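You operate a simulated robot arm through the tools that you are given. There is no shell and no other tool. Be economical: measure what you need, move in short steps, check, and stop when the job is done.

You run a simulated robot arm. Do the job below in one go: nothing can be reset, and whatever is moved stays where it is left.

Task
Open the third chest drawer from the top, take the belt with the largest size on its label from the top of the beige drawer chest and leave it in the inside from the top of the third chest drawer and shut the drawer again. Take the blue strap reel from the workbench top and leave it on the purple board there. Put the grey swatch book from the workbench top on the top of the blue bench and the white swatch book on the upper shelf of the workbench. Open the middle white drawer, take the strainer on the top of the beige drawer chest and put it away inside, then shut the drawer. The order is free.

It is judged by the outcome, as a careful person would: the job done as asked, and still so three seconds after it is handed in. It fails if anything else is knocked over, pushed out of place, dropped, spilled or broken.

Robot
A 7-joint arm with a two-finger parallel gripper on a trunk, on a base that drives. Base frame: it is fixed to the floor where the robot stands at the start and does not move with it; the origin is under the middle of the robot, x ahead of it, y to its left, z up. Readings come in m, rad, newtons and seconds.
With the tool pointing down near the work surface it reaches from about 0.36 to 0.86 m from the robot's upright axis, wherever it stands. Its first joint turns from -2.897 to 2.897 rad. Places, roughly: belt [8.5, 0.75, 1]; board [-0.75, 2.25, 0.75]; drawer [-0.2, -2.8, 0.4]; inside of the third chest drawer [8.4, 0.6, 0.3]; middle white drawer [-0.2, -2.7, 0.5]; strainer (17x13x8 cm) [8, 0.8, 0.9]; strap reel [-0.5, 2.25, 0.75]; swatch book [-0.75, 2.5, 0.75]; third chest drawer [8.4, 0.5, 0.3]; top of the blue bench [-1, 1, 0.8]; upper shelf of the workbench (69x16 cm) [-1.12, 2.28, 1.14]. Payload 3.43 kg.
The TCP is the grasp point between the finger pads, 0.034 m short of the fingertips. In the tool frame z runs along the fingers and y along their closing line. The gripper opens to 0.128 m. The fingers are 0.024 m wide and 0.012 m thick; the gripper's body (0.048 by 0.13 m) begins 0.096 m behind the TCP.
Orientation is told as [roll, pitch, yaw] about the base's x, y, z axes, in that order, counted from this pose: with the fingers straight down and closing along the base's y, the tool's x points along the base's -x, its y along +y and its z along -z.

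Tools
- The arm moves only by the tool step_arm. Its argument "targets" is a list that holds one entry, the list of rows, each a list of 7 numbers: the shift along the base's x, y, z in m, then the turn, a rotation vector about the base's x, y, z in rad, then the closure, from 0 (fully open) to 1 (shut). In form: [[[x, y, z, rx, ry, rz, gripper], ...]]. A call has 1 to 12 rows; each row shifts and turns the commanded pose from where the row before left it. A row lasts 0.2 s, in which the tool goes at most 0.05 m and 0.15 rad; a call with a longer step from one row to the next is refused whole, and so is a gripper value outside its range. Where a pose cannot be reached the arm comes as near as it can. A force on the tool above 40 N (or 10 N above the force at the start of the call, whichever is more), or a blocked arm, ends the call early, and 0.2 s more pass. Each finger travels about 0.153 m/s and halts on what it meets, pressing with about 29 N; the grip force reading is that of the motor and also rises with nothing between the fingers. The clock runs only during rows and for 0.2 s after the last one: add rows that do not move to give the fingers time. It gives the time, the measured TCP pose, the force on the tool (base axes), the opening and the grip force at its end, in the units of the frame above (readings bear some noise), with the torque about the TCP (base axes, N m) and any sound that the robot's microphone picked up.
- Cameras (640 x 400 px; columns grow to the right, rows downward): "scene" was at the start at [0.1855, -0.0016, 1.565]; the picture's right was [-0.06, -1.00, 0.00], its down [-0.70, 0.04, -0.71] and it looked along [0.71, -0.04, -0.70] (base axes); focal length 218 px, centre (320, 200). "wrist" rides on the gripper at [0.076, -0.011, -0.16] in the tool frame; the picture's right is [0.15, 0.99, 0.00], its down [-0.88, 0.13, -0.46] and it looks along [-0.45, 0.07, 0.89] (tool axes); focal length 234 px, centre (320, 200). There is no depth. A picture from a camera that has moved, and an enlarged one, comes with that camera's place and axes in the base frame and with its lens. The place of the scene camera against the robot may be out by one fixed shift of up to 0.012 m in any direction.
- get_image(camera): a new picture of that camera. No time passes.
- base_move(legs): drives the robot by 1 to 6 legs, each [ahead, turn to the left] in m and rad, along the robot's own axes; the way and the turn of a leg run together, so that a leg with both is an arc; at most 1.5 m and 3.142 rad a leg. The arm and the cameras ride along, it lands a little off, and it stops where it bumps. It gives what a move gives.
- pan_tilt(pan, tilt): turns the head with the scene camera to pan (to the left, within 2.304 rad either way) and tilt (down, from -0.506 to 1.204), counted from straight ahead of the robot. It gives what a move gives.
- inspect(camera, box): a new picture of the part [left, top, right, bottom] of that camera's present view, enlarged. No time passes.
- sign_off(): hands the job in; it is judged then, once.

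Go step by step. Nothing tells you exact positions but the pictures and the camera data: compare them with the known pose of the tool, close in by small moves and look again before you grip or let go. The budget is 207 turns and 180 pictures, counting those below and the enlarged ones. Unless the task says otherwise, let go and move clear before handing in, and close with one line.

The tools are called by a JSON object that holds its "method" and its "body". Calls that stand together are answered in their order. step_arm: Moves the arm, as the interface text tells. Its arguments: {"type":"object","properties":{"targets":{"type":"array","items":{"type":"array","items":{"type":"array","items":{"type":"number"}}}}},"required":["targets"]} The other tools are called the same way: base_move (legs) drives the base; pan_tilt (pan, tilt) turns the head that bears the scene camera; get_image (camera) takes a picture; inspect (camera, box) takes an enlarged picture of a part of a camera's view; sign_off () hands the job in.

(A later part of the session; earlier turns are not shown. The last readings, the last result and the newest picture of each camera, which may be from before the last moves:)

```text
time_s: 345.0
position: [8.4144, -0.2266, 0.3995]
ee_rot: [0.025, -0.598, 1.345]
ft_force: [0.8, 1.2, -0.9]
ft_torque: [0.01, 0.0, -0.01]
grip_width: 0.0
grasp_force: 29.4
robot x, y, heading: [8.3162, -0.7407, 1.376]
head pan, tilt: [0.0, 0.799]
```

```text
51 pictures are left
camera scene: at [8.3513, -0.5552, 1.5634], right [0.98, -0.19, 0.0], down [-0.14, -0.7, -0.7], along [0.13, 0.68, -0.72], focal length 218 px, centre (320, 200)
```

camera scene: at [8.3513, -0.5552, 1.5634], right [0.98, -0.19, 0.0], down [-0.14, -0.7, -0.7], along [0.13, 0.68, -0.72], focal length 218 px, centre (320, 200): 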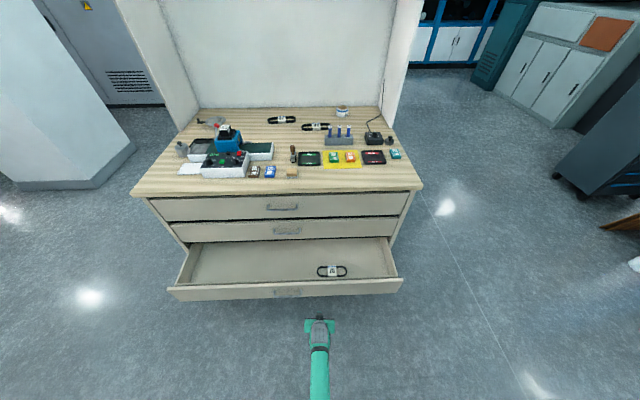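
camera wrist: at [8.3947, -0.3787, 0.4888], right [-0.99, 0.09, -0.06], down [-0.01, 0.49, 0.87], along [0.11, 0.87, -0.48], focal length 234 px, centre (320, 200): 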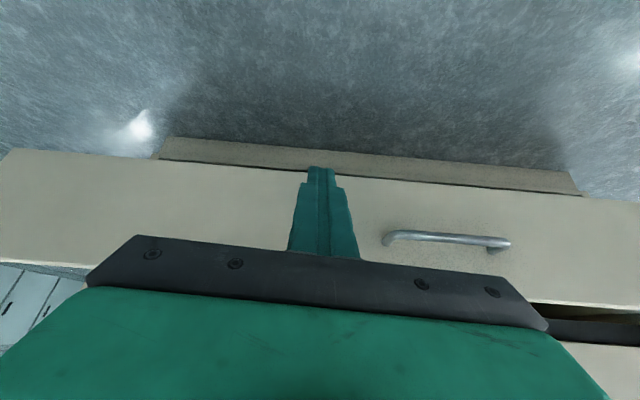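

Positioned right of the handle; I push by driving forward.

{"method": "base_move", "body": {"legs": [[0.36, 0]]}}

{"method": "get_image", "body": {"camera": "scene"}}

```text
time_s: 347.3
position: [8.4847, 0.1243, 0.4018]
ee_rot: [0.025, -0.597, 1.342]
ft_force: [0.3, 0.3, -0.7]
ft_torque: [0.02, 0.01, 0.01]
grip_width: 0.0002
grasp_force: 28.6
robot x, y, heading: [8.3886, -0.3857, 1.376]
head pan, tilt: [0.0, 0.799]
```

```text
50 pictures are left
camera scene: at [8.4211, -0.2037, 1.5634], right [0.98, -0.19, 0.0], down [-0.14, -0.7, -0.7], along [0.14, 0.68, -0.72], focal length 218 px, centre (320, 200)
```

scene: 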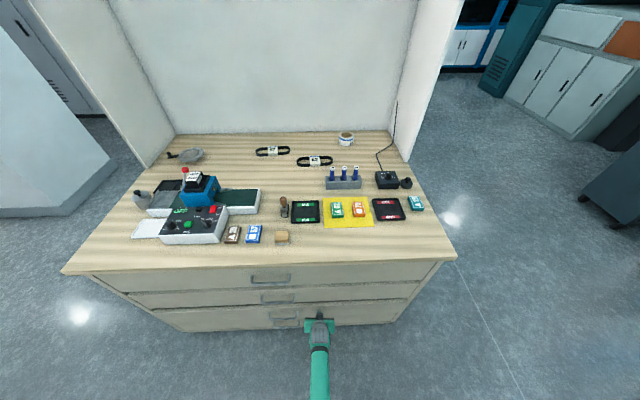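

Almost shut; a last small push.

{"method": "base_move", "body": {"legs": [[0.03, 0]]}}

{"method": "get_image", "body": {"camera": "wrist"}}

{"method": "inspect", "body": {"camera": "scene", "box": [60, 240, 470, 350]}}

```text
time_s: 348.2
position: [8.4872, 0.1332, 0.3935]
ee_rot: [0.024, -0.574, 1.341]
ft_force: [-1.0, -0.4, 0.6]
ft_torque: [-0.02, 0.0, -0.01]
grip_width: 0.0
grasp_force: 29.9
robot x, y, heading: [8.3901, -0.3692, 1.372]
head pan, tilt: [0.0, 0.799]
stopped in leg 1: the force on the tool passed its limit at 241 N (the readings are from after the stop); the commanded pose is now the measured one
```

```text
49 pictures are left
camera wrist: at [8.4675, -0.0155, 0.4855], right [-0.99, 0.09, -0.06], down [-0.01, 0.5, 0.86], along [0.11, 0.86, -0.5], focal length 234 px, centre (320, 200)
```

wrist: 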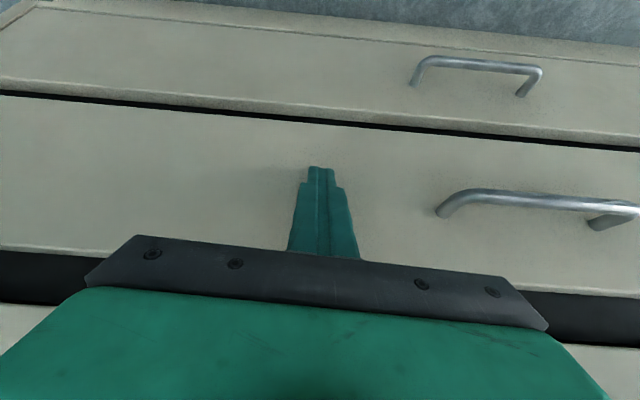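

```text
1.56 times, centred on (265, 295) of scene
camera zoom: at [8.4253, -0.1822, 1.5634], right [0.98, -0.19, 0.0], down [-0.14, -0.7, -0.7], along [0.14, 0.68, -0.72], focal length 340 px, centre (406, 52)
```

zoom: 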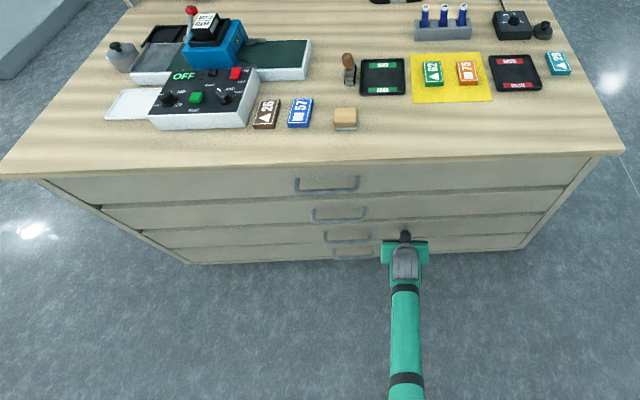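

The drawer is shut (hard stop). Now the strainer at the chest's back-left, about (7.96, 0.83). I back off slightly and look closely at it.

{"method": "base_move", "body": {"legs": [[-0.15, 0]]}}

{"method": "pan_tilt", "body": {"pan": 0.35, "tilt": 0.5}}

{"method": "get_image", "body": {"camera": "scene"}}

{"method": "inspect", "body": {"camera": "scene", "box": [230, 150, 330, 220]}}

```text
time_s: 349.6
position: [8.4565, -0.0125, 0.3943]
ee_rot: [0.023, -0.574, 1.345]
ft_force: [-0.9, -0.5, 0.7]
ft_torque: [-0.01, 0.0, 0.02]
grip_width: 0.0
grasp_force: 29.0
robot x, y, heading: [8.3601, -0.5162, 1.378]
head pan, tilt: [0.0, 0.799]
```

```text
time_s: 350.4
position: [8.4579, -0.0114, 0.3936]
ee_rot: [0.023, -0.574, 1.343]
ft_force: [0.7, -1.0, 0.3]
ft_torque: [-0.02, 0.01, -0.01]
grip_width: 0.0001
grasp_force: 29.2
robot x, y, heading: [8.3636, -0.512, 1.376]
head pan, tilt: [0.351, 0.499]
```

```text
47 pictures are left
camera scene: at [8.3663, -0.3179, 1.5893], right [0.99, 0.16, 0.0], down [0.07, -0.47, -0.88], along [-0.14, 0.87, -0.48], focal length 218 px, centre (320, 200)
```

scene: 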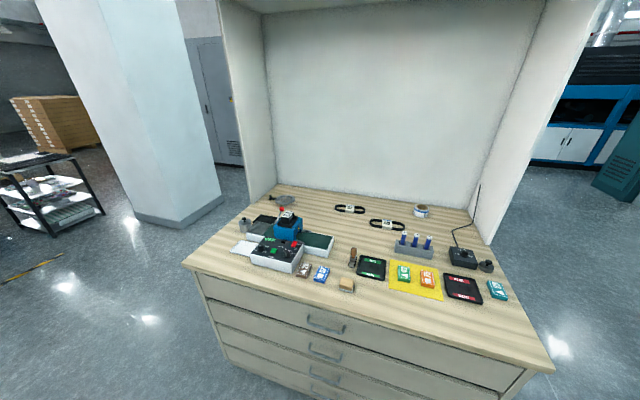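

```text
5.71 times, centred on (280, 185) of scene
camera zoom: at [8.3663, -0.3179, 1.5893], right [0.99, 0.16, 0.0], down [0.07, -0.47, -0.88], along [-0.14, 0.87, -0.48], focal length 1245 px, centre (549, 286)
```

zoom: 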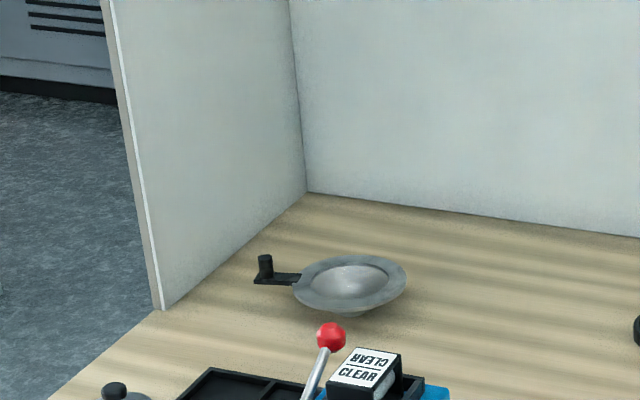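

The strainer has an upright knob at its left (≈(7.865, 0.826)); I'll grip that, fingers closing along x, tool tilted ~0.57 rad, from the front. First back off and raise the arm.

{"method": "base_move", "body": {"legs": [[-0.25, 0]]}}

{"method": "step_arm", "body": {"targets": [[[0.004, 0.02, 0.045, 0, 0, 0, 0.5], [0.004, 0.02, 0.045, 0, 0, 0, 0.5], [0.004, 0.02, 0.045, 0, 0, 0, 0.5], [0.004, 0.02, 0.045, 0, 0, 0, 0.5], [0.004, 0.02, 0.045, 0, 0, 0, 0.5], [0.004, 0.02, 0.045, 0, 0, 0, 0.5], [0.004, 0.02, 0.045, 0, 0, 0, 0.5], [0.004, 0.02, 0.045, 0, 0, 0, 0.5], [0.004, 0.02, 0.045, 0, 0, 0, 0.5], [0.004, 0.02, 0.045, 0, 0, 0, 0.5], [0, 0, 0.045, 0, 0, 0, 0.5], [0, 0, 0.045, 0, 0, 0, 0.5]]]}}

{"method": "step_arm", "body": {"targets": [[[0, 0, 0.045, 0, 0, 0, 0.5], [0, 0, 0.045, 0, 0, 0, 0.5], [0, 0, 0.045, 0, 0, 0, 0.5], [0, 0, 0.045, 0, 0, 0, 0.5], [0, 0, 0.045, 0, 0, 0, 0.5], [0, 0, 0.04, 0, 0, 0, 0.5]]]}}

```text
time_s: 352.2
position: [8.4086, -0.2565, 0.3937]
ee_rot: [0.023, -0.575, 1.345]
ft_force: [0.2, -0.6, 0.5]
ft_torque: [0.05, -0.02, 0.01]
grip_width: 0.0
grasp_force: 29.2
robot x, y, heading: [8.3113, -0.7608, 1.381]
head pan, tilt: [0.351, 0.499]
```

```text
time_s: 354.8
position: [8.4506, -0.0605, 0.9359]
ee_rot: [0.023, -0.575, 1.344]
ft_force: [0.7, -0.5, 0.0]
ft_torque: [0.0, -0.02, -0.04]
grip_width: 0.0639
grasp_force: 0.0
robot x, y, heading: [8.3138, -0.7584, 1.377]
head pan, tilt: [0.351, 0.499]
```

```text
time_s: 356.2
position: [8.4505, -0.0575, 1.198]
ee_rot: [0.023, -0.571, 1.345]
ft_force: [-0.7, -0.3, -0.1]
ft_torque: [-0.03, -0.01, 0.03]
grip_width: 0.064
grasp_force: 0.0
robot x, y, heading: [8.3171, -0.7592, 1.375]
head pan, tilt: [0.351, 0.499]
```

{"method": "base_move", "body": {"legs": [[0, 0.91], [0.73, 0], [0, -0.89]]}}

{"method": "pan_tilt", "body": {"pan": 0.0, "tilt": 0.55}}

{"method": "get_image", "body": {"camera": "scene"}}

{"method": "get_image", "body": {"camera": "wrist"}}

```text
time_s: 365.5
position: [7.9848, 0.5238, 1.1981]
ee_rot: [0.022, -0.574, 1.326]
ft_force: [-0.4, -0.3, -0.2]
ft_torque: [0.02, 0.01, 0.02]
grip_width: 0.0639
grasp_force: 0.1
robot x, y, heading: [7.832, -0.1764, 1.355]
head pan, tilt: [0.351, 0.499]
```

```text
time_s: 366.3
position: [7.985, 0.5225, 1.1985]
ee_rot: [0.022, -0.574, 1.327]
ft_force: [-0.3, -0.8, -0.1]
ft_torque: [-0.01, 0.05, 0.01]
grip_width: 0.0641
grasp_force: 0.1
robot x, y, heading: [7.8348, -0.1776, 1.36]
head pan, tilt: [0.0, 0.55]
```

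```text
45 pictures are left
camera scene: at [7.8741, 0.0163, 1.5847], right [0.98, -0.21, 0.0], down [-0.11, -0.51, -0.85], along [0.18, 0.83, -0.52], focal length 218 px, centre (320, 200)
```

scene: 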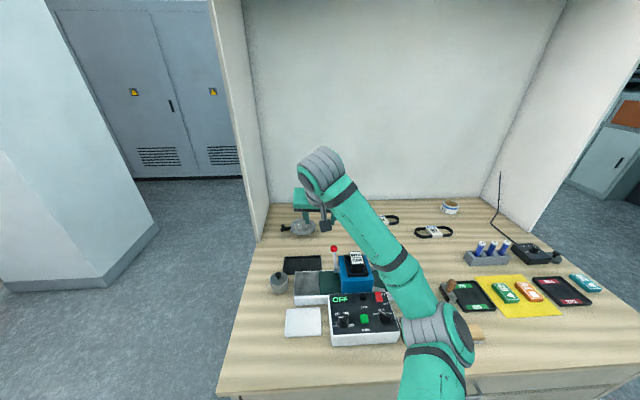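

```text
44 pictures are left
camera wrist: at [7.9631, 0.3731, 1.2903], right [-0.99, 0.11, -0.06], down [0.0, 0.5, 0.86], along [0.12, 0.86, -0.5], focal length 234 px, centre (320, 200)
```

wrist: 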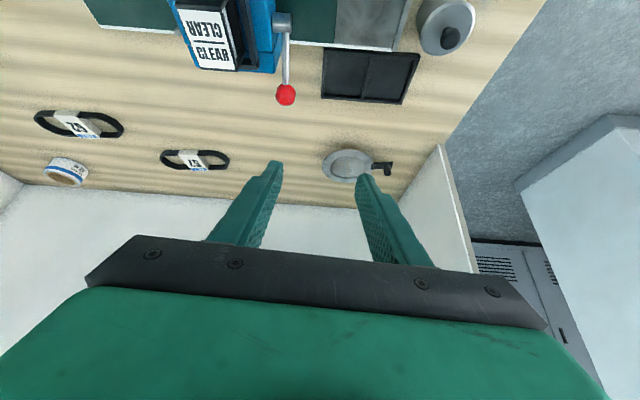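

Triangulated: knob at (7.881, 0.789, 0.97), bowl centre (7.964, 0.822). I move above/before the knob with a slight yaw.

{"method": "step_arm", "body": {"targets": [[[-0.02, 0.03, -0.01, 0, 0, 0.06, 0.5], [-0.02, 0.035, -0.02, 0, 0, 0.07, 0.5], [-0.02, 0.035, -0.02, 0, 0, 0.07, 0.5], [-0.02, 0.035, -0.02, 0, 0, 0.07, 0.5], [-0.012, 0.035, -0.02, 0, 0, 0, 0.5], [-0.012, 0.035, -0.02, 0, 0, 0, 0.5], [0, 0.01, -0.008, 0, 0, 0, 0.5], [0, 0, 0, 0, 0, 0, 0.5]]]}}

{"method": "get_image", "body": {"camera": "wrist"}}

{"method": "inspect", "body": {"camera": "scene", "box": [230, 180, 390, 280]}}

```text
time_s: 368.1
position: [7.882, 0.7401, 1.0798]
ee_rot: [0.023, -0.574, 1.596]
ft_force: [0.9, -0.8, 0.4]
ft_torque: [-0.02, 0.05, 0.01]
grip_width: 0.0641
grasp_force: 0.1
robot x, y, heading: [7.8348, -0.1745, 1.355]
head pan, tilt: [0.0, 0.55]
```

```text
43 pictures are left
camera wrist: at [7.8995, 0.5899, 1.1724], right [-0.99, -0.16, -0.06], down [-0.13, 0.49, 0.86], along [-0.11, 0.86, -0.5], focal length 234 px, centre (320, 200)
```

wrist: 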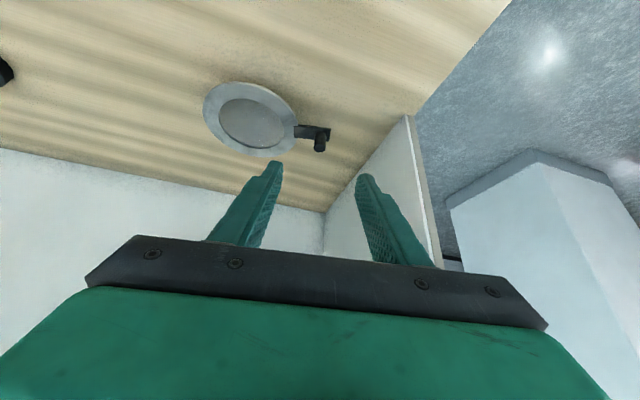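

```text
4.00 times, centred on (310, 230) of scene
camera zoom: at [7.8741, 0.0164, 1.5847], right [0.98, -0.21, 0.0], down [-0.11, -0.51, -0.85], along [0.18, 0.83, -0.52], focal length 872 px, centre (360, 80)
```

zoom: 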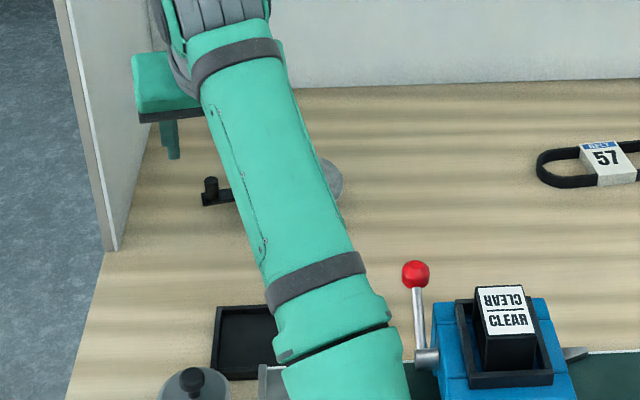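

Refined: knob top at (7.876, 0.805, 0.98). I descend around it.

{"method": "step_arm", "body": {"targets": [[[-0.003, 0.018, -0.032, 0, 0, 0, 0.5], [-0.003, 0.018, -0.032, 0, 0, 0, 0.55], [0, 0.014, -0.02, 0, 0, 0, 0.6], [0, 0.003, -0.01, 0, 0, 0, 0.6], [0, 0, 0, 0, 0, 0, 0.6]]]}}

{"method": "get_image", "body": {"camera": "wrist"}}

{"method": "inspect", "body": {"camera": "scene", "box": [250, 190, 330, 250]}}

```text
time_s: 369.3
position: [7.8744, 0.7909, 0.9867]
ee_rot: [0.022, -0.576, 1.596]
ft_force: [-0.1, 0.5, -0.3]
ft_torque: [0.0, -0.01, 0.05]
grip_width: 0.0513
grasp_force: 0.1
robot x, y, heading: [7.8349, -0.1763, 1.36]
head pan, tilt: [0.0, 0.55]
```

```text
41 pictures are left
camera wrist: at [7.8934, 0.6409, 1.0784], right [-0.99, -0.16, -0.06], down [-0.13, 0.49, 0.86], along [-0.11, 0.86, -0.5], focal length 234 px, centre (320, 200)
```

wrist: 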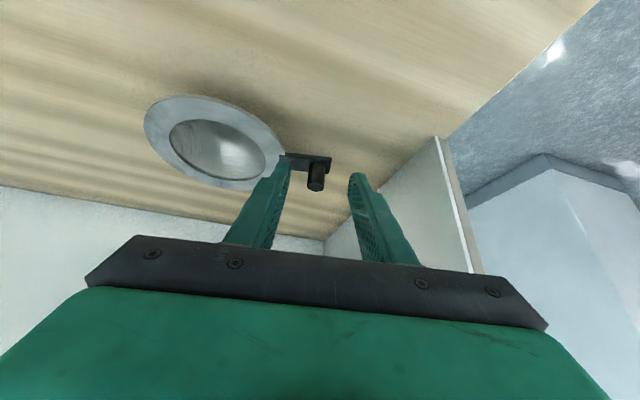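

```text
6.67 times, centred on (290, 220) of scene
camera zoom: at [7.8741, 0.0164, 1.5847], right [0.98, -0.21, 0.0], down [-0.11, -0.51, -0.85], along [0.18, 0.83, -0.52], focal length 1453 px, centre (520, 67)
```

zoom: 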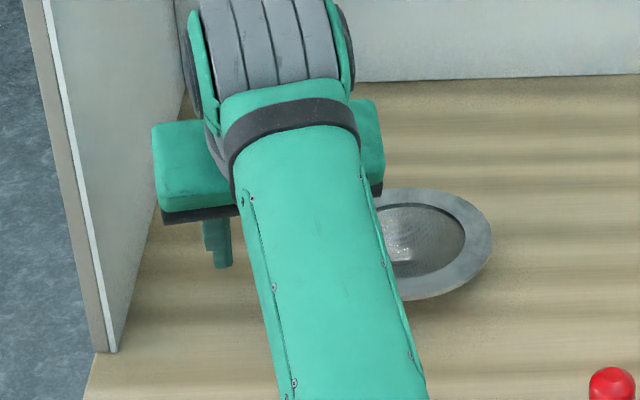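

The knob is centred between the fingers; close and lift gently.

{"method": "step_arm", "body": {"targets": [[[0, 0, 0, 0, 0, 0, 0.8], [0, 0, 0, 0, 0, 0, 1], [0, 0, 0, 0, 0, 0, 1], [0, 0, 0, 0, 0, 0, 1]]]}}

{"method": "step_arm", "body": {"targets": [[[0, 0, 0.003, 0, 0, 0, 1], [0, 0, 0.005, 0, 0, 0, 1], [0, 0, 0.007, 0, 0, 0, 1], [0, 0, 0, 0, 0, 0, 1]]]}}

{"method": "get_image", "body": {"camera": "wrist"}}

```text
time_s: 370.3
position: [7.8747, 0.7908, 0.9871]
ee_rot: [0.022, -0.574, 1.597]
ft_force: [-0.3, -1.1, 0.5]
ft_torque: [0.0, -0.04, 0.04]
grip_width: 0.0003
grasp_force: 28.7
robot x, y, heading: [7.8341, -0.1782, 1.355]
head pan, tilt: [0.0, 0.55]
```

```text
time_s: 371.3
position: [7.8742, 0.7911, 1.0014]
ee_rot: [0.025, -0.574, 1.597]
ft_force: [0.4, 0.6, -0.3]
ft_torque: [-0.01, -0.01, 0.03]
grip_width: 0.0001
grasp_force: 28.7
robot x, y, heading: [7.8379, -0.178, 1.359]
head pan, tilt: [0.0, 0.55]
```

```text
39 pictures are left
camera wrist: at [7.893, 0.6411, 1.0934], right [-0.99, -0.16, -0.06], down [-0.13, 0.49, 0.86], along [-0.11, 0.86, -0.5], focal length 234 px, centre (320, 200)
```

wrist: 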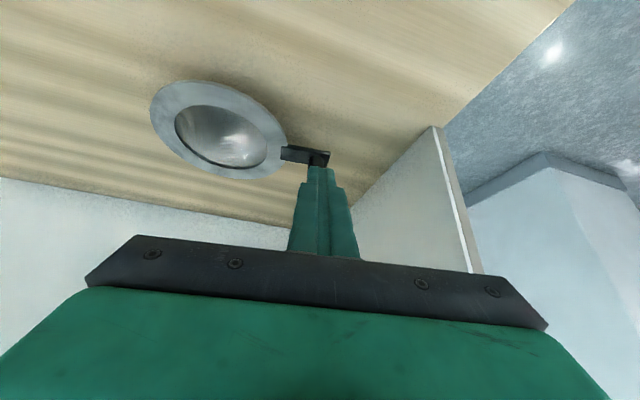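

The knob is a bit lower/farther (top ≈0.965, y≈0.82). Reopen and go 33 mm lower, 15 mm forward.

{"method": "step_arm", "body": {"targets": [[[0, -0.005, 0.01, 0, 0, 0, 0.7], [0, 0, 0, 0, 0, 0, 0.6], [0, 0, 0, 0, 0, 0, 0.6], [0, 0.01, -0.022, 0, 0, 0, 0.6], [0, 0.01, -0.015, 0, 0, 0, 0.6], [0, 0, -0.005, 0, 0, 0, 0.6], [0, 0, 0, 0, 0, 0, 0.6]]]}}

{"method": "inspect", "body": {"camera": "wrist", "box": [220, 110, 420, 250]}}

```text
time_s: 372.9
position: [7.8747, 0.8057, 0.9666]
ee_rot: [0.022, -0.574, 1.598]
ft_force: [-0.8, 0.5, -0.1]
ft_torque: [0.02, 0.0, 0.02]
grip_width: 0.0511
grasp_force: 0.0
robot x, y, heading: [7.8358, -0.1786, 1.36]
head pan, tilt: [0.0, 0.55]
```

```text
2.86 times, centred on (320, 180) of wrist
camera zoom: at [7.8944, 0.6559, 1.0603], right [-0.99, -0.16, -0.06], down [-0.13, 0.49, 0.86], along [-0.11, 0.86, -0.5], focal length 669 px, centre (320, 257)
```

zoom: 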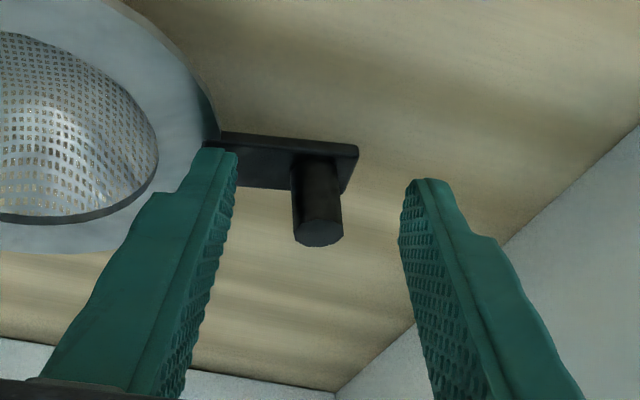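

Using the knob's apparent size, its top is really near (7.868, 0.852, 0.938). I raise, drive 5 cm closer, and reapproach.

{"method": "step_arm", "body": {"targets": [[[0, -0.01, 0.03, 0, 0, 0, 0.6], [0, 0, 0, 0, 0, 0, 0.6]]]}}

{"method": "base_move", "body": {"legs": [[0.05, 0]]}}

{"method": "inspect", "body": {"camera": "wrist", "box": [220, 90, 420, 230]}}

```text
time_s: 373.5
position: [7.8752, 0.7955, 0.9986]
ee_rot: [0.023, -0.575, 1.597]
ft_force: [0.5, -0.7, 0.0]
ft_torque: [0.01, 0.03, 0.0]
grip_width: 0.0513
grasp_force: 0.1
robot x, y, heading: [7.839, -0.1786, 1.353]
head pan, tilt: [0.0, 0.55]
```

```text
time_s: 374.4
position: [7.8853, 0.8446, 0.9976]
ee_rot: [0.024, -0.574, 1.595]
ft_force: [0.1, 0.4, -0.1]
ft_torque: [0.0, -0.02, 0.02]
grip_width: 0.0512
grasp_force: 0.1
robot x, y, heading: [7.8449, -0.13, 1.355]
head pan, tilt: [0.0, 0.55]
```

```text
2.86 times, centred on (320, 160) of wrist
camera zoom: at [7.9049, 0.6958, 1.09], right [-0.99, -0.16, -0.06], down [-0.13, 0.49, 0.86], along [-0.11, 0.86, -0.5], focal length 669 px, centre (320, 314)
```

zoom: 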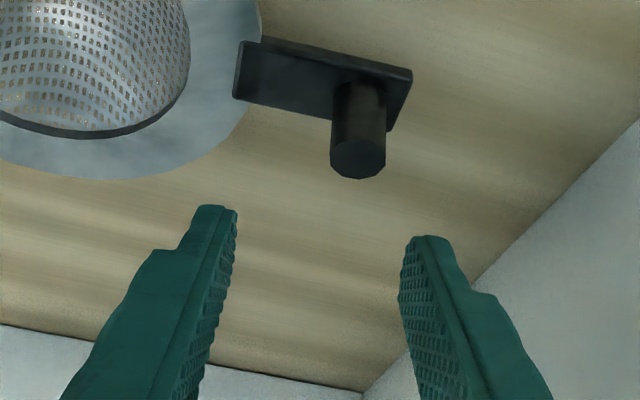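

Knob top fixed at (7.876, 0.857, 0.937). Descend to straddle it.

{"method": "step_arm", "body": {"targets": [[[-0.009, -0.006, -0.02, 0, 0, 0, 0.6], [0, 0, -0.015, 0, 0, 0, 0.6], [0, 0.001, -0.011, 0, 0, 0, 0.6], [0, 0, 0, 0, 0, 0, 0.6]]]}}

{"method": "inspect", "body": {"camera": "wrist", "box": [220, 110, 420, 250]}}

```text
time_s: 375.4
position: [7.8778, 0.8388, 0.9518]
ee_rot: [0.022, -0.574, 1.595]
ft_force: [0.8, 0.1, -0.1]
ft_torque: [0.02, 0.0, 0.02]
grip_width: 0.0511
grasp_force: 0.0
robot x, y, heading: [7.8455, -0.1284, 1.359]
head pan, tilt: [0.0, 0.55]
```

```text
2.86 times, centred on (320, 180) of wrist
camera zoom: at [7.8963, 0.6898, 1.0433], right [-0.99, -0.16, -0.06], down [-0.13, 0.49, 0.86], along [-0.11, 0.86, -0.5], focal length 669 px, centre (320, 257)
```

zoom: 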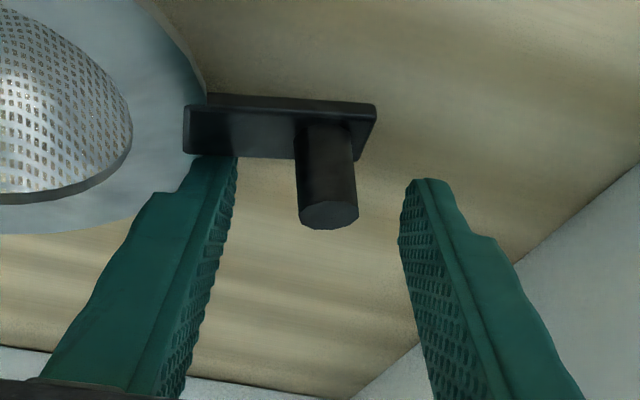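

{"method": "step_arm", "body": {"targets": [[[0, 0.001, -0.005, 0, 0, 0, 0.6], [0, 0, 0, 0, 0, 0, 0.8], [0, 0, 0, 0, 0, 0, 1], [0, 0, 0, 0, 0, 0, 1], [0, 0, 0, 0, 0, 0, 1]]]}}

{"method": "step_arm", "body": {"targets": [[[0, 0, 0.003, 0, 0, 0, 1], [0, 0, 0.005, 0, 0, 0, 1], [0, 0, 0.007, 0, 0, 0, 1], [0, 0, 0, 0, 0, 0, 1]]]}}

{"method": "get_image", "body": {"camera": "wrist"}}

```text
time_s: 376.6
position: [7.877, 0.8419, 0.947]
ee_rot: [0.021, -0.574, 1.596]
ft_force: [-0.5, -0.5, 0.5]
ft_torque: [-0.01, -0.02, 0.04]
grip_width: 0.0151
grasp_force: 29.5
robot x, y, heading: [7.8467, -0.13, 1.358]
head pan, tilt: [0.0, 0.55]
```

```text
time_s: 377.6
position: [7.8777, 0.8412, 0.962]
ee_rot: [0.023, -0.574, 1.595]
ft_force: [0.9, -0.1, -1.0]
ft_torque: [-0.03, 0.1, 0.0]
grip_width: 0.0151
grasp_force: 28.5
robot x, y, heading: [7.8456, -0.1285, 1.354]
head pan, tilt: [0.0, 0.55]
```

```text
35 pictures are left
camera wrist: at [7.8961, 0.6916, 1.0542], right [-0.99, -0.16, -0.06], down [-0.13, 0.49, 0.86], along [-0.11, 0.86, -0.5], focal length 234 px, centre (320, 200)
```

wrist: 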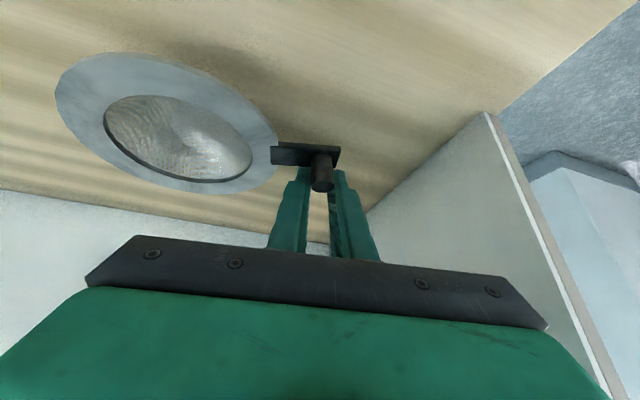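

The knob is gripped (15 mm) and the light strainer is off the table. Lift it well up, then back the base out.

{"method": "step_arm", "body": {"targets": [[[0, 0, 0.012, 0, 0, 0, 1], [0, 0, 0.018, 0, 0, 0, 1], [0, 0, 0.022, 0, 0, 0, 1], [0, 0, 0.022, 0, 0, 0, 1], [0, -0.005, 0.022, 0, 0, 0, 1], [0, -0.01, 0.022, 0, 0, 0, 1], [0, -0.015, 0.022, 0, 0, 0, 1], [0, -0.015, 0.022, 0, 0, 0, 1], [0, -0.015, 0.022, 0, 0, 0, 1], [0, -0.015, 0.022, 0, 0, 0, 1], [0, -0.015, 0.015, 0, 0, 0, 1]]]}}

{"method": "base_move", "body": {"legs": [[-0.75, 0]]}}

{"method": "get_image", "body": {"camera": "wrist"}}

{"method": "get_image", "body": {"camera": "scene"}}

```text
time_s: 380.0
position: [7.8791, 0.7518, 1.1824]
ee_rot: [0.022, -0.574, 1.597]
ft_force: [0.0, 0.2, -1.2]
ft_torque: [0.03, 0.1, -0.04]
grip_width: 0.0151
grasp_force: 29.1
robot x, y, heading: [7.8454, -0.1229, 1.356]
head pan, tilt: [0.0, 0.55]
```

```text
time_s: 384.1
position: [7.7189, 0.0209, 1.184]
ee_rot: [0.023, -0.575, 1.595]
ft_force: [-0.8, -0.1, -0.9]
ft_torque: [0.02, 0.08, 0.0]
grip_width: 0.0145
grasp_force: 29.0
robot x, y, heading: [7.6898, -0.8592, 1.355]
head pan, tilt: [0.0, 0.55]
```

```text
34 pictures are left
camera wrist: at [7.7382, -0.1297, 1.2746], right [-0.99, -0.16, -0.06], down [-0.13, 0.49, 0.86], along [-0.11, 0.86, -0.5], focal length 234 px, centre (320, 200)
```

wrist: 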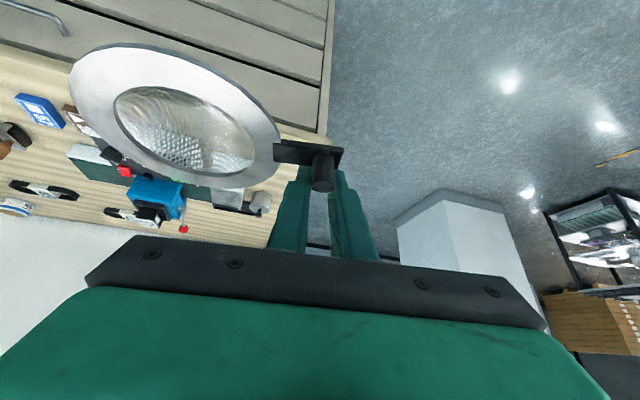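

```text
33 pictures are left
camera scene: at [7.7258, -0.6663, 1.5847], right [0.98, -0.21, 0.0], down [-0.11, -0.51, -0.85], along [0.18, 0.83, -0.52], focal length 218 px, centre (320, 200)
```

scene: 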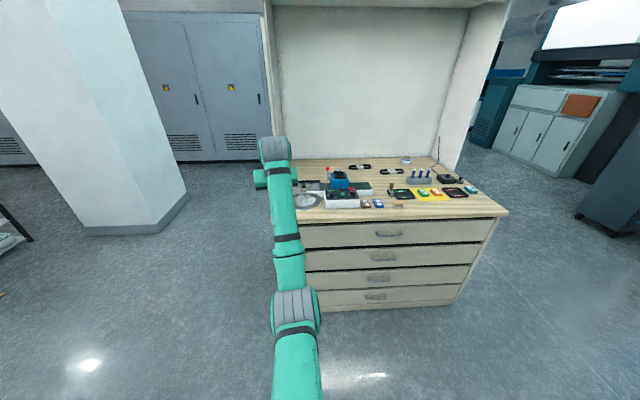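

Strainer secured; nothing disturbed. Drive back to the white cabinet.

{"method": "base_move", "body": {"legs": [[0, 1.955], [1.5, 0], [1.5, 0], [0.69, 0]]}}

{"method": "pan_tilt", "body": {"pan": 0.0, "tilt": 0.5}}

{"method": "get_image", "body": {"camera": "scene"}}

```text
time_s: 407.1
position: [3.1602, -1.5075, 1.1835]
ee_rot: [0.022, -0.574, -2.808]
ft_force: [-0.1, 0.6, -1.2]
ft_torque: [-0.12, -0.02, 0.01]
grip_width: 0.0152
grasp_force: 29.3
robot x, y, heading: [4.0154, -1.2707, -3.045]
head pan, tilt: [0.0, 0.55]
```

```text
time_s: 407.8
position: [3.1608, -1.5071, 1.1827]
ee_rot: [0.021, -0.573, -2.807]
ft_force: [-1.1, -0.6, -0.6]
ft_torque: [-0.08, 0.01, -0.02]
grip_width: 0.0149
grasp_force: 28.9
robot x, y, heading: [4.0121, -1.2691, -3.046]
head pan, tilt: [0.0, 0.499]
```

```text
32 pictures are left
camera scene: at [3.8131, -1.2869, 1.5893], right [-0.1, 1.0, 0.0], down [0.48, 0.05, -0.88], along [-0.87, -0.08, -0.48], focal length 218 px, centre (320, 200)
```

scene: 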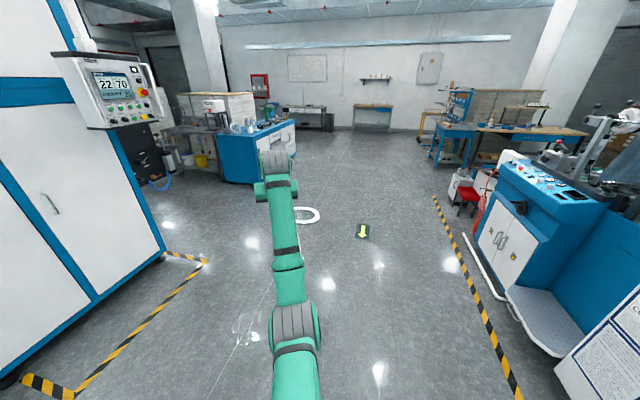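

{"method": "base_move", "body": {"legs": [[0, -0.113], [1.5, 0], [1.5, 0], [0.94, 0], [0, 1.42]]}}

{"method": "pan_tilt", "body": {"pan": 0.0, "tilt": 0.75}}

{"method": "get_image", "body": {"camera": "scene"}}

```text
time_s: 431.1
position: [0.0572, -2.0473, 1.1814]
ee_rot: [0.024, -0.574, -1.548]
ft_force: [-0.5, -0.4, -1.8]
ft_torque: [-0.02, -0.09, 0.03]
grip_width: 0.0151
grasp_force: 28.8
robot x, y, heading: [0.096, -1.1658, -1.787]
head pan, tilt: [0.0, 0.499]
```

```text
time_s: 431.9
position: [0.0567, -2.0482, 1.1827]
ee_rot: [0.023, -0.575, -1.548]
ft_force: [0.1, 1.0, -1.4]
ft_torque: [-0.01, -0.07, 0.0]
grip_width: 0.0149
grasp_force: 29.1
robot x, y, heading: [0.092, -1.17, -1.786]
head pan, tilt: [0.0, 0.75]
```

```text
31 pictures are left
camera scene: at [0.0523, -1.3485, 1.5674], right [-0.98, 0.21, 0.0], down [0.15, 0.67, -0.73], along [-0.16, -0.71, -0.68], focal length 218 px, centre (320, 200)
```

scene: 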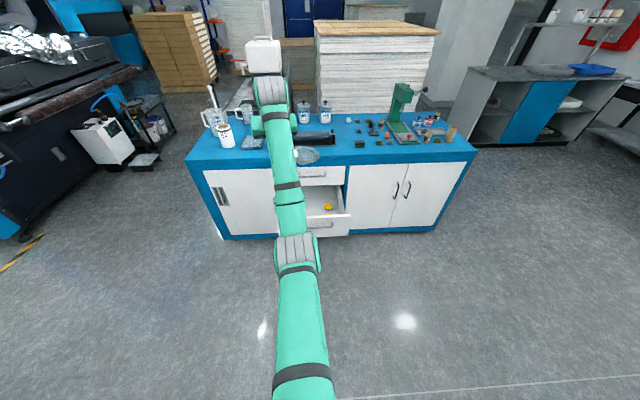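

The drawer is still open. I retract the arm to ~0.73 m and drive to the stance in front of it.

{"method": "step_arm", "body": {"targets": [[[0.004, 0.025, 0, 0, 0, 0, 1], [0.004, 0.03, 0, 0, 0, 0, 1], [0.004, 0.03, 0, 0, 0, 0, 1], [0.004, 0.03, 0, 0, 0, 0, 1], [0.004, 0.025, 0, 0, 0, 0, 1], [0, 0, 0, 0, 0, 0, 1]]]}}

{"method": "base_move", "body": {"legs": [[0.465, 0], [0, 0.055]]}}

{"method": "pan_tilt", "body": {"pan": 0.0, "tilt": 0.95}}

{"method": "get_image", "body": {"camera": "scene"}}

{"method": "get_image", "body": {"camera": "wrist"}}

```text
time_s: 433.3
position: [0.078, -1.9081, 1.1818]
ee_rot: [0.022, -0.574, -1.547]
ft_force: [0.3, -0.1, -0.7]
ft_torque: [-0.03, -0.08, -0.03]
grip_width: 0.0152
grasp_force: 28.9
robot x, y, heading: [0.0938, -1.1682, -1.79]
head pan, tilt: [0.0, 0.75]
```

```text
time_s: 436.5
position: [0.0125, -2.3629, 1.1823]
ee_rot: [0.024, -0.573, -1.501]
ft_force: [-0.6, -0.4, -0.9]
ft_torque: [0.01, -0.06, 0.01]
grip_width: 0.0151
grasp_force: 28.9
robot x, y, heading: [-0.008, -1.6196, -1.732]
head pan, tilt: [0.0, 0.75]
```

```text
time_s: 437.2
position: [0.0116, -2.3643, 1.1807]
ee_rot: [0.022, -0.574, -1.501]
ft_force: [-0.4, 0.0, -0.6]
ft_torque: [-0.01, -0.08, 0.01]
grip_width: 0.0149
grasp_force: 29.2
robot x, y, heading: [-0.0086, -1.6227, -1.737]
head pan, tilt: [0.0, 0.949]
```

```text
30 pictures are left
camera scene: at [-0.0383, -1.7949, 1.5519], right [-0.99, 0.16, 0.0], down [0.13, 0.8, -0.58], along [-0.1, -0.57, -0.81], focal length 218 px, centre (320, 200)
```

scene: 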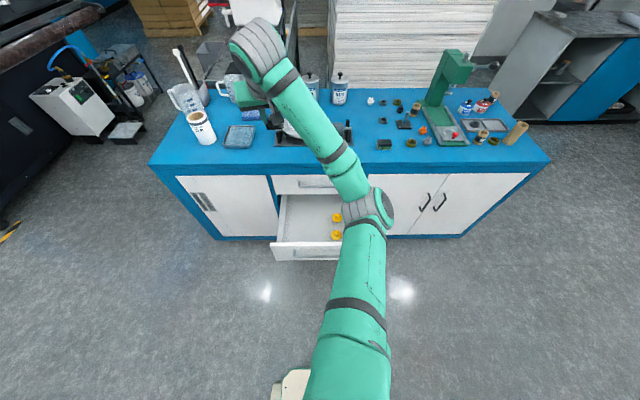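

```text
29 pictures are left
camera wrist: at [-0.0131, -2.2146, 1.2737], right [0.98, 0.2, -0.06], down [0.15, -0.48, 0.86], along [0.15, -0.85, -0.5], focal length 234 px, centre (320, 200)
```

wrist: 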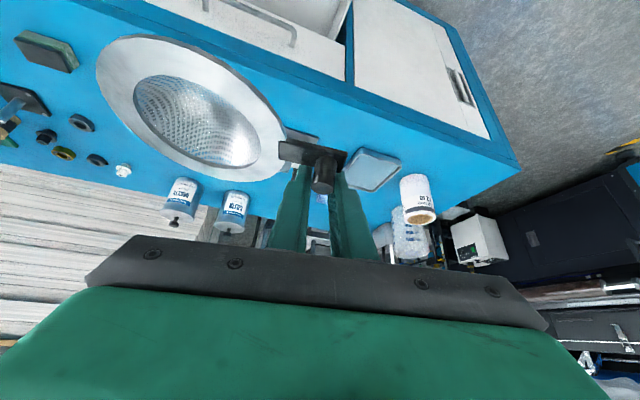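

Target computed: TCP (-0.02, -2.331) puts the bowl in the free part, clear of the top drawer's handle. I shift there, then lower in stages.

{"method": "step_arm", "body": {"targets": [[[-0.016, 0.016, 0, 0, 0, 0, 1], [-0.016, 0.017, -0.01, 0, 0, 0, 1], [0, 0, -0.025, 0, 0, 0, 1], [0, 0, -0.03, 0, 0, 0, 1], [0, 0, -0.03, 0, 0, 0, 1], [0, 0, -0.03, 0, 0, 0, 1], [0, 0, -0.03, 0, 0, 0, 1], [0, 0, -0.03, 0, 0, 0, 1], [0, 0, -0.03, 0, 0, 0, 1], [0, 0, -0.03, 0, 0, 0, 1], [0, 0, -0.03, 0, 0, 0, 1], [0, 0, 0, 0, 0, 0, 1]]]}}

{"method": "get_image", "body": {"camera": "wrist"}}

{"method": "get_image", "body": {"camera": "scene"}}

```text
time_s: 439.8
position: [-0.02, -2.3297, 0.9051]
ee_rot: [0.021, -0.574, -1.502]
ft_force: [-0.2, 0.3, -1.3]
ft_torque: [-0.01, -0.11, 0.01]
grip_width: 0.0149
grasp_force: 29.3
robot x, y, heading: [-0.0071, -1.6228, -1.736]
head pan, tilt: [0.0, 0.949]
```

```text
28 pictures are left
camera wrist: at [-0.045, -2.1821, 0.9978], right [0.98, 0.2, -0.06], down [0.15, -0.48, 0.86], along [0.15, -0.85, -0.5], focal length 234 px, centre (320, 200)
```

wrist: 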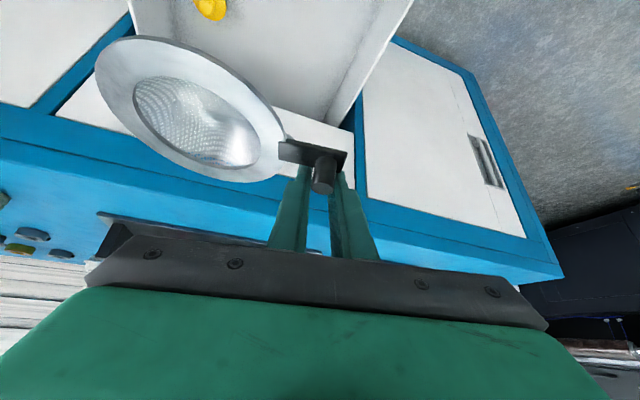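

```text
27 pictures are left
camera scene: at [-0.0383, -1.7948, 1.5518], right [-0.99, 0.16, 0.0], down [0.13, 0.8, -0.58], along [-0.1, -0.57, -0.81], focal length 218 px, centre (320, 200)
```

scene: 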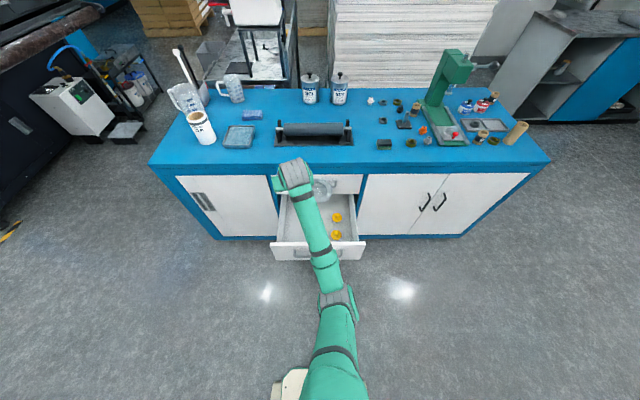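

Clearances look fine; continue lowering.

{"method": "step_arm", "body": {"targets": [[[0, 0, -0.025, 0, 0, 0, 1], [0, 0, -0.03, 0, 0, 0, 1], [0, 0, -0.03, 0, 0, 0, 1], [0, 0, -0.03, 0, 0, 0, 1], [0, 0, -0.03, 0, 0, 0, 1], [0, 0, -0.03, 0, 0, 0, 1], [0, 0, -0.03, 0, 0, 0, 1], [0, 0, 0, 0, 0, 0, 1]]]}}

{"method": "get_image", "body": {"camera": "wrist"}}

{"method": "inspect", "body": {"camera": "scene", "box": [240, 150, 400, 270]}}

```text
time_s: 441.6
position: [-0.0208, -2.3301, 0.7016]
ee_rot: [0.024, -0.574, -1.5]
ft_force: [0.6, 0.3, -1.0]
ft_torque: [-0.02, -0.12, -0.03]
grip_width: 0.0154
grasp_force: 28.8
robot x, y, heading: [-0.0051, -1.6227, -1.737]
head pan, tilt: [0.0, 0.949]
```

```text
26 pictures are left
camera wrist: at [-0.0452, -2.1808, 0.7942], right [0.98, 0.2, -0.06], down [0.15, -0.48, 0.86], along [0.15, -0.85, -0.5], focal length 234 px, centre (320, 200)
```

wrist: 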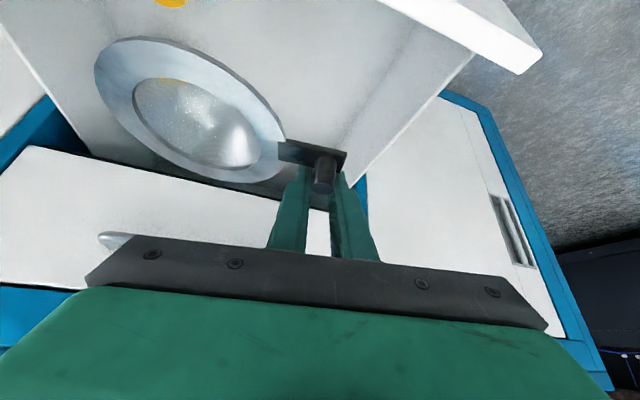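

```text
3.33 times, centred on (320, 210) of scene
camera zoom: at [-0.0383, -1.7948, 1.5518], right [-0.99, 0.16, 0.0], down [0.13, 0.8, -0.58], along [-0.1, -0.57, -0.81], focal length 726 px, centre (320, 167)
```

zoom: 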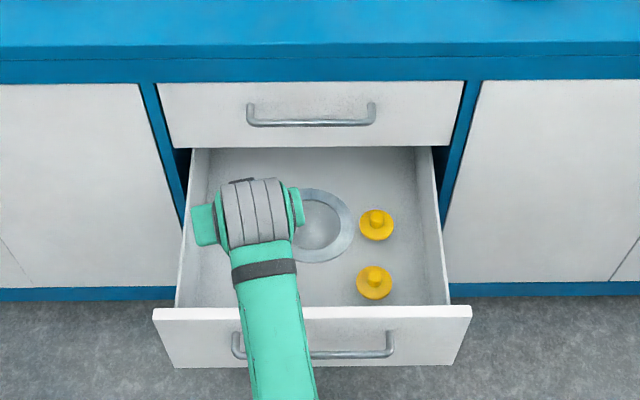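

The bowl is over the free area with clearance to the yellow items. I shift 8 mm away from them and lower to near the floor.

{"method": "step_arm", "body": {"targets": [[[0.008, -0.001, -0.02, 0, 0, 0, 1], [0, 0, -0.025, 0, 0, 0, 1], [0, 0, -0.025, 0, 0, 0, 1], [0, 0, -0.02, 0, 0, 0, 1], [0, 0, -0.01, 0, 0, 0, 1], [0, 0, -0.01, 0, 0, 0, 1], [0, 0, 0, 0, 0, 0, 1]]]}}

{"method": "get_image", "body": {"camera": "wrist"}}

{"method": "inspect", "body": {"camera": "scene", "box": [240, 150, 400, 270]}}

```text
time_s: 443.2
position: [-0.0126, -2.3317, 0.5916]
ee_rot: [0.023, -0.573, -1.501]
ft_force: [0.1, -0.4, -1.4]
ft_torque: [-0.02, -0.08, 0.0]
grip_width: 0.015
grasp_force: 29.3
robot x, y, heading: [-0.0089, -1.6242, -1.738]
head pan, tilt: [0.0, 0.949]
```

```text
24 pictures are left
camera wrist: at [-0.0367, -2.1829, 0.6837], right [0.98, 0.2, -0.06], down [0.15, -0.48, 0.86], along [0.15, -0.85, -0.5], focal length 234 px, centre (320, 200)
```

wrist: 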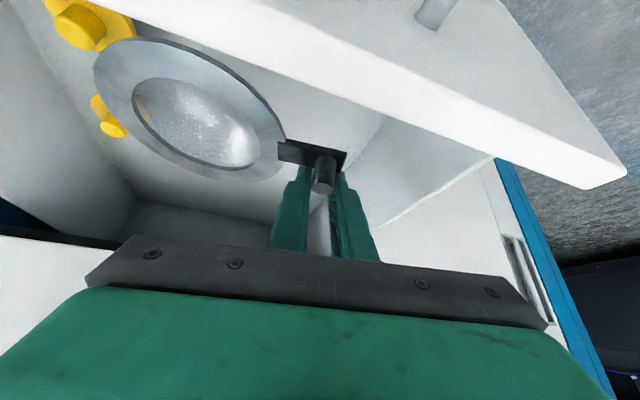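

```text
3.33 times, centred on (320, 210) of scene
camera zoom: at [-0.0383, -1.7948, 1.5518], right [-0.99, 0.16, 0.0], down [0.13, 0.8, -0.58], along [-0.1, -0.57, -0.81], focal length 726 px, centre (320, 167)
```

zoom: 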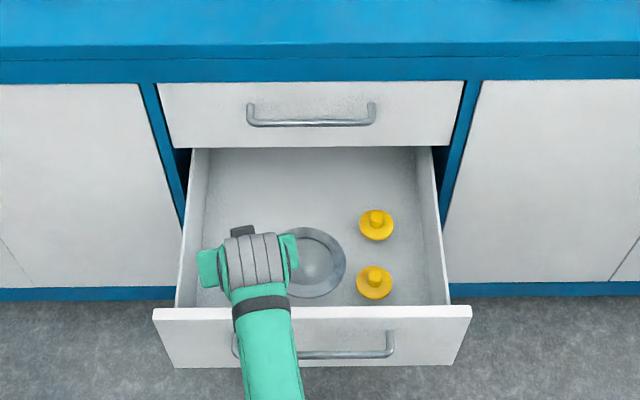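

The wrist camera is close above the drawer front, so I reduce the tilt by 0.2 rad (raising the camera) while going a bit deeper, then lower to contact.

{"method": "step_arm", "body": {"targets": [[[-0.001, -0.008, 0.004, 0.09975, 0.007, 0, 1], [-0.001, -0.008, 0.004, 0.09975, 0.007, 0, 1], [0, 0, 0, 0, 0, 0, 1]]]}}

{"method": "step_arm", "body": {"targets": [[[0, 0, -0.01, 0, 0, 0, 1], [0, 0, -0.006, 0, 0, 0, 1], [0, 0, -0.005, 0, 0, 0, 1], [0, 0, -0.004, 0, 0, 0, 1]]]}}

{"method": "get_image", "body": {"camera": "wrist"}}

```text
time_s: 444.0
position: [-0.0131, -2.3475, 0.5995]
ee_rot: [0.022, -0.374, -1.502]
ft_force: [-1.7, 0.4, -0.8]
ft_torque: [-0.05, -0.08, -0.02]
grip_width: 0.0147
grasp_force: 28.8
robot x, y, heading: [-0.0084, -1.6237, -1.732]
head pan, tilt: [0.0, 0.949]
```

```text
time_s: 445.0
position: [-0.0143, -2.3475, 0.5749]
ee_rot: [0.023, -0.373, -1.5]
ft_force: [-0.1, 1.2, -1.6]
ft_torque: [-0.01, -0.12, 0.02]
grip_width: 0.0151
grasp_force: 28.9
robot x, y, heading: [-0.0097, -1.6214, -1.737]
head pan, tilt: [0.0, 0.949]
```

```text
22 pictures are left
camera wrist: at [-0.0371, -2.22, 0.6947], right [0.98, 0.21, -0.03], down [0.17, -0.64, 0.75], along [0.14, -0.74, -0.66], focal length 234 px, centre (320, 200)
```

wrist: 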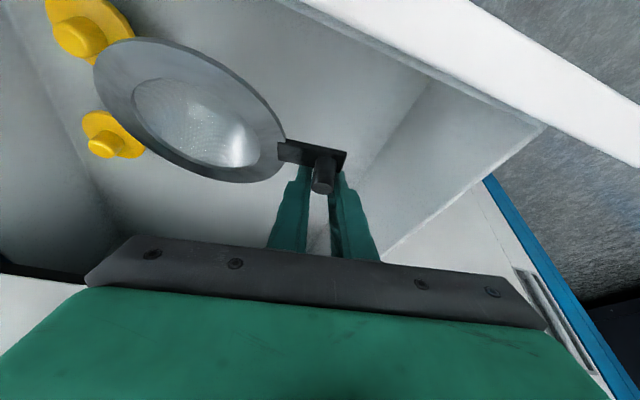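

{"method": "step_arm", "body": {"targets": [[[0, 0, -0.004, 0, 0, 0, 1], [0, 0, -0.004, 0, 0, 0, 1], [0, 0, -0.003, 0, 0, 0, 1], [0, 0, -0.003, 0, 0, 0, 1]]]}}

{"method": "inspect", "body": {"camera": "scene", "box": [260, 170, 370, 260]}}

```text
time_s: 446.0
position: [-0.0142, -2.3463, 0.5617]
ee_rot: [0.022, -0.375, -1.5]
ft_force: [-0.1, -0.2, -0.3]
ft_torque: [-0.04, -0.04, 0.03]
grip_width: 0.0151
grasp_force: 28.8
robot x, y, heading: [-0.0086, -1.6223, -1.733]
head pan, tilt: [0.0, 0.949]
```

```text
4.44 times, centred on (315, 215) of scene
camera zoom: at [-0.0383, -1.7948, 1.5518], right [-0.99, 0.16, 0.0], down [0.13, 0.8, -0.58], along [-0.1, -0.57, -0.81], focal length 969 px, centre (342, 133)
```

zoom: 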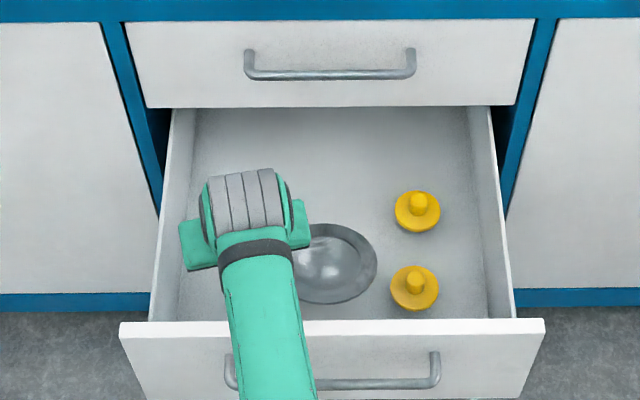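

{"method": "step_arm", "body": {"targets": [[[0, 0, -0.003, 0, 0, 0, 1], [0, 0, -0.003, 0, 0, 0, 1]]]}}

{"method": "step_arm", "body": {"targets": [[[0, 0, -0.003, 0, 0, 0, 1], [0, 0, -0.003, 0, 0, 0, 1]]]}}

{"method": "inspect", "body": {"camera": "wrist", "box": [60, 20, 420, 260]}}

```text
time_s: 446.6
position: [-0.0126, -2.3475, 0.5556]
ee_rot: [0.022, -0.373, -1.5]
ft_force: [-0.2, -0.8, -1.7]
ft_torque: [-0.04, -0.07, 0.0]
grip_width: 0.0153
grasp_force: 28.6
robot x, y, heading: [-0.0085, -1.6248, -1.741]
head pan, tilt: [0.0, 0.949]
```

```text
time_s: 447.2
position: [-0.0132, -2.347, 0.5489]
ee_rot: [0.023, -0.373, -1.502]
ft_force: [-0.3, 0.6, -0.9]
ft_torque: [-0.03, -0.09, 0.01]
grip_width: 0.0154
grasp_force: 28.9
robot x, y, heading: [-0.0092, -1.6223, -1.735]
head pan, tilt: [0.0, 0.949]
```

```text
1.67 times, centred on (240, 140) of wrist
camera zoom: at [-0.0373, -2.2196, 0.6688], right [0.98, 0.21, -0.03], down [0.17, -0.64, 0.75], along [0.14, -0.74, -0.66], focal length 390 px, centre (453, 300)
```

zoom: 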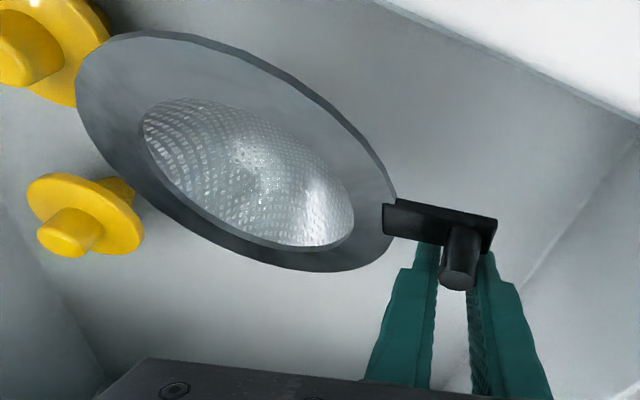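

{"method": "step_arm", "body": {"targets": [[[0, 0, -0.003, 0, 0, 0, 1], [0, 0, -0.003, 0, 0, 0, 1], [0, 0, -0.003, 0, 0, 0, 1]]]}}

{"method": "step_arm", "body": {"targets": [[[0, 0, -0.003, 0, 0, 0, 1], [0, 0, -0.003, 0, 0, 0, 1], [0, 0, -0.003, 0, 0, 0, 1]]]}}

{"method": "inspect", "body": {"camera": "wrist", "box": [60, 20, 420, 260]}}

```text
time_s: 448.0
position: [-0.0141, -2.3472, 0.5389]
ee_rot: [0.022, -0.374, -1.501]
ft_force: [-0.9, 0.2, -1.0]
ft_torque: [-0.03, -0.05, 0.0]
grip_width: 0.0151
grasp_force: 29.2
robot x, y, heading: [-0.0097, -1.6248, -1.734]
head pan, tilt: [0.0, 0.949]
```

```text
time_s: 448.8
position: [-0.0138, -2.3459, 0.5303]
ee_rot: [0.024, -0.374, -1.503]
ft_force: [-0.9, -0.4, -1.3]
ft_torque: [-0.04, -0.05, 0.04]
grip_width: 0.0152
grasp_force: 29.0
robot x, y, heading: [-0.0084, -1.6224, -1.735]
head pan, tilt: [0.0, 0.949]
```

```text
1.67 times, centred on (240, 140) of wrist
camera zoom: at [-0.0374, -2.2203, 0.6504], right [0.98, 0.21, -0.03], down [0.17, -0.64, 0.75], along [0.14, -0.74, -0.66], focal length 390 px, centre (453, 300)
```

zoom: 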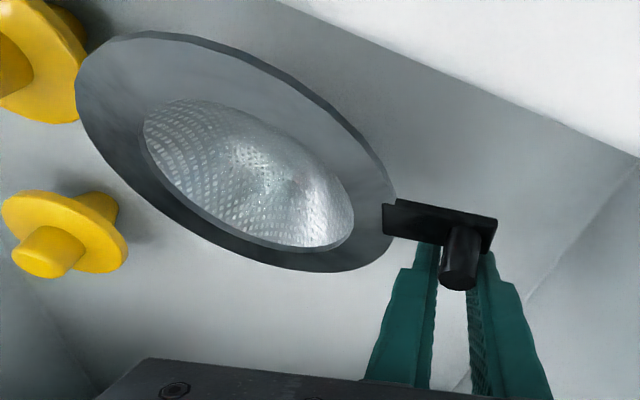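

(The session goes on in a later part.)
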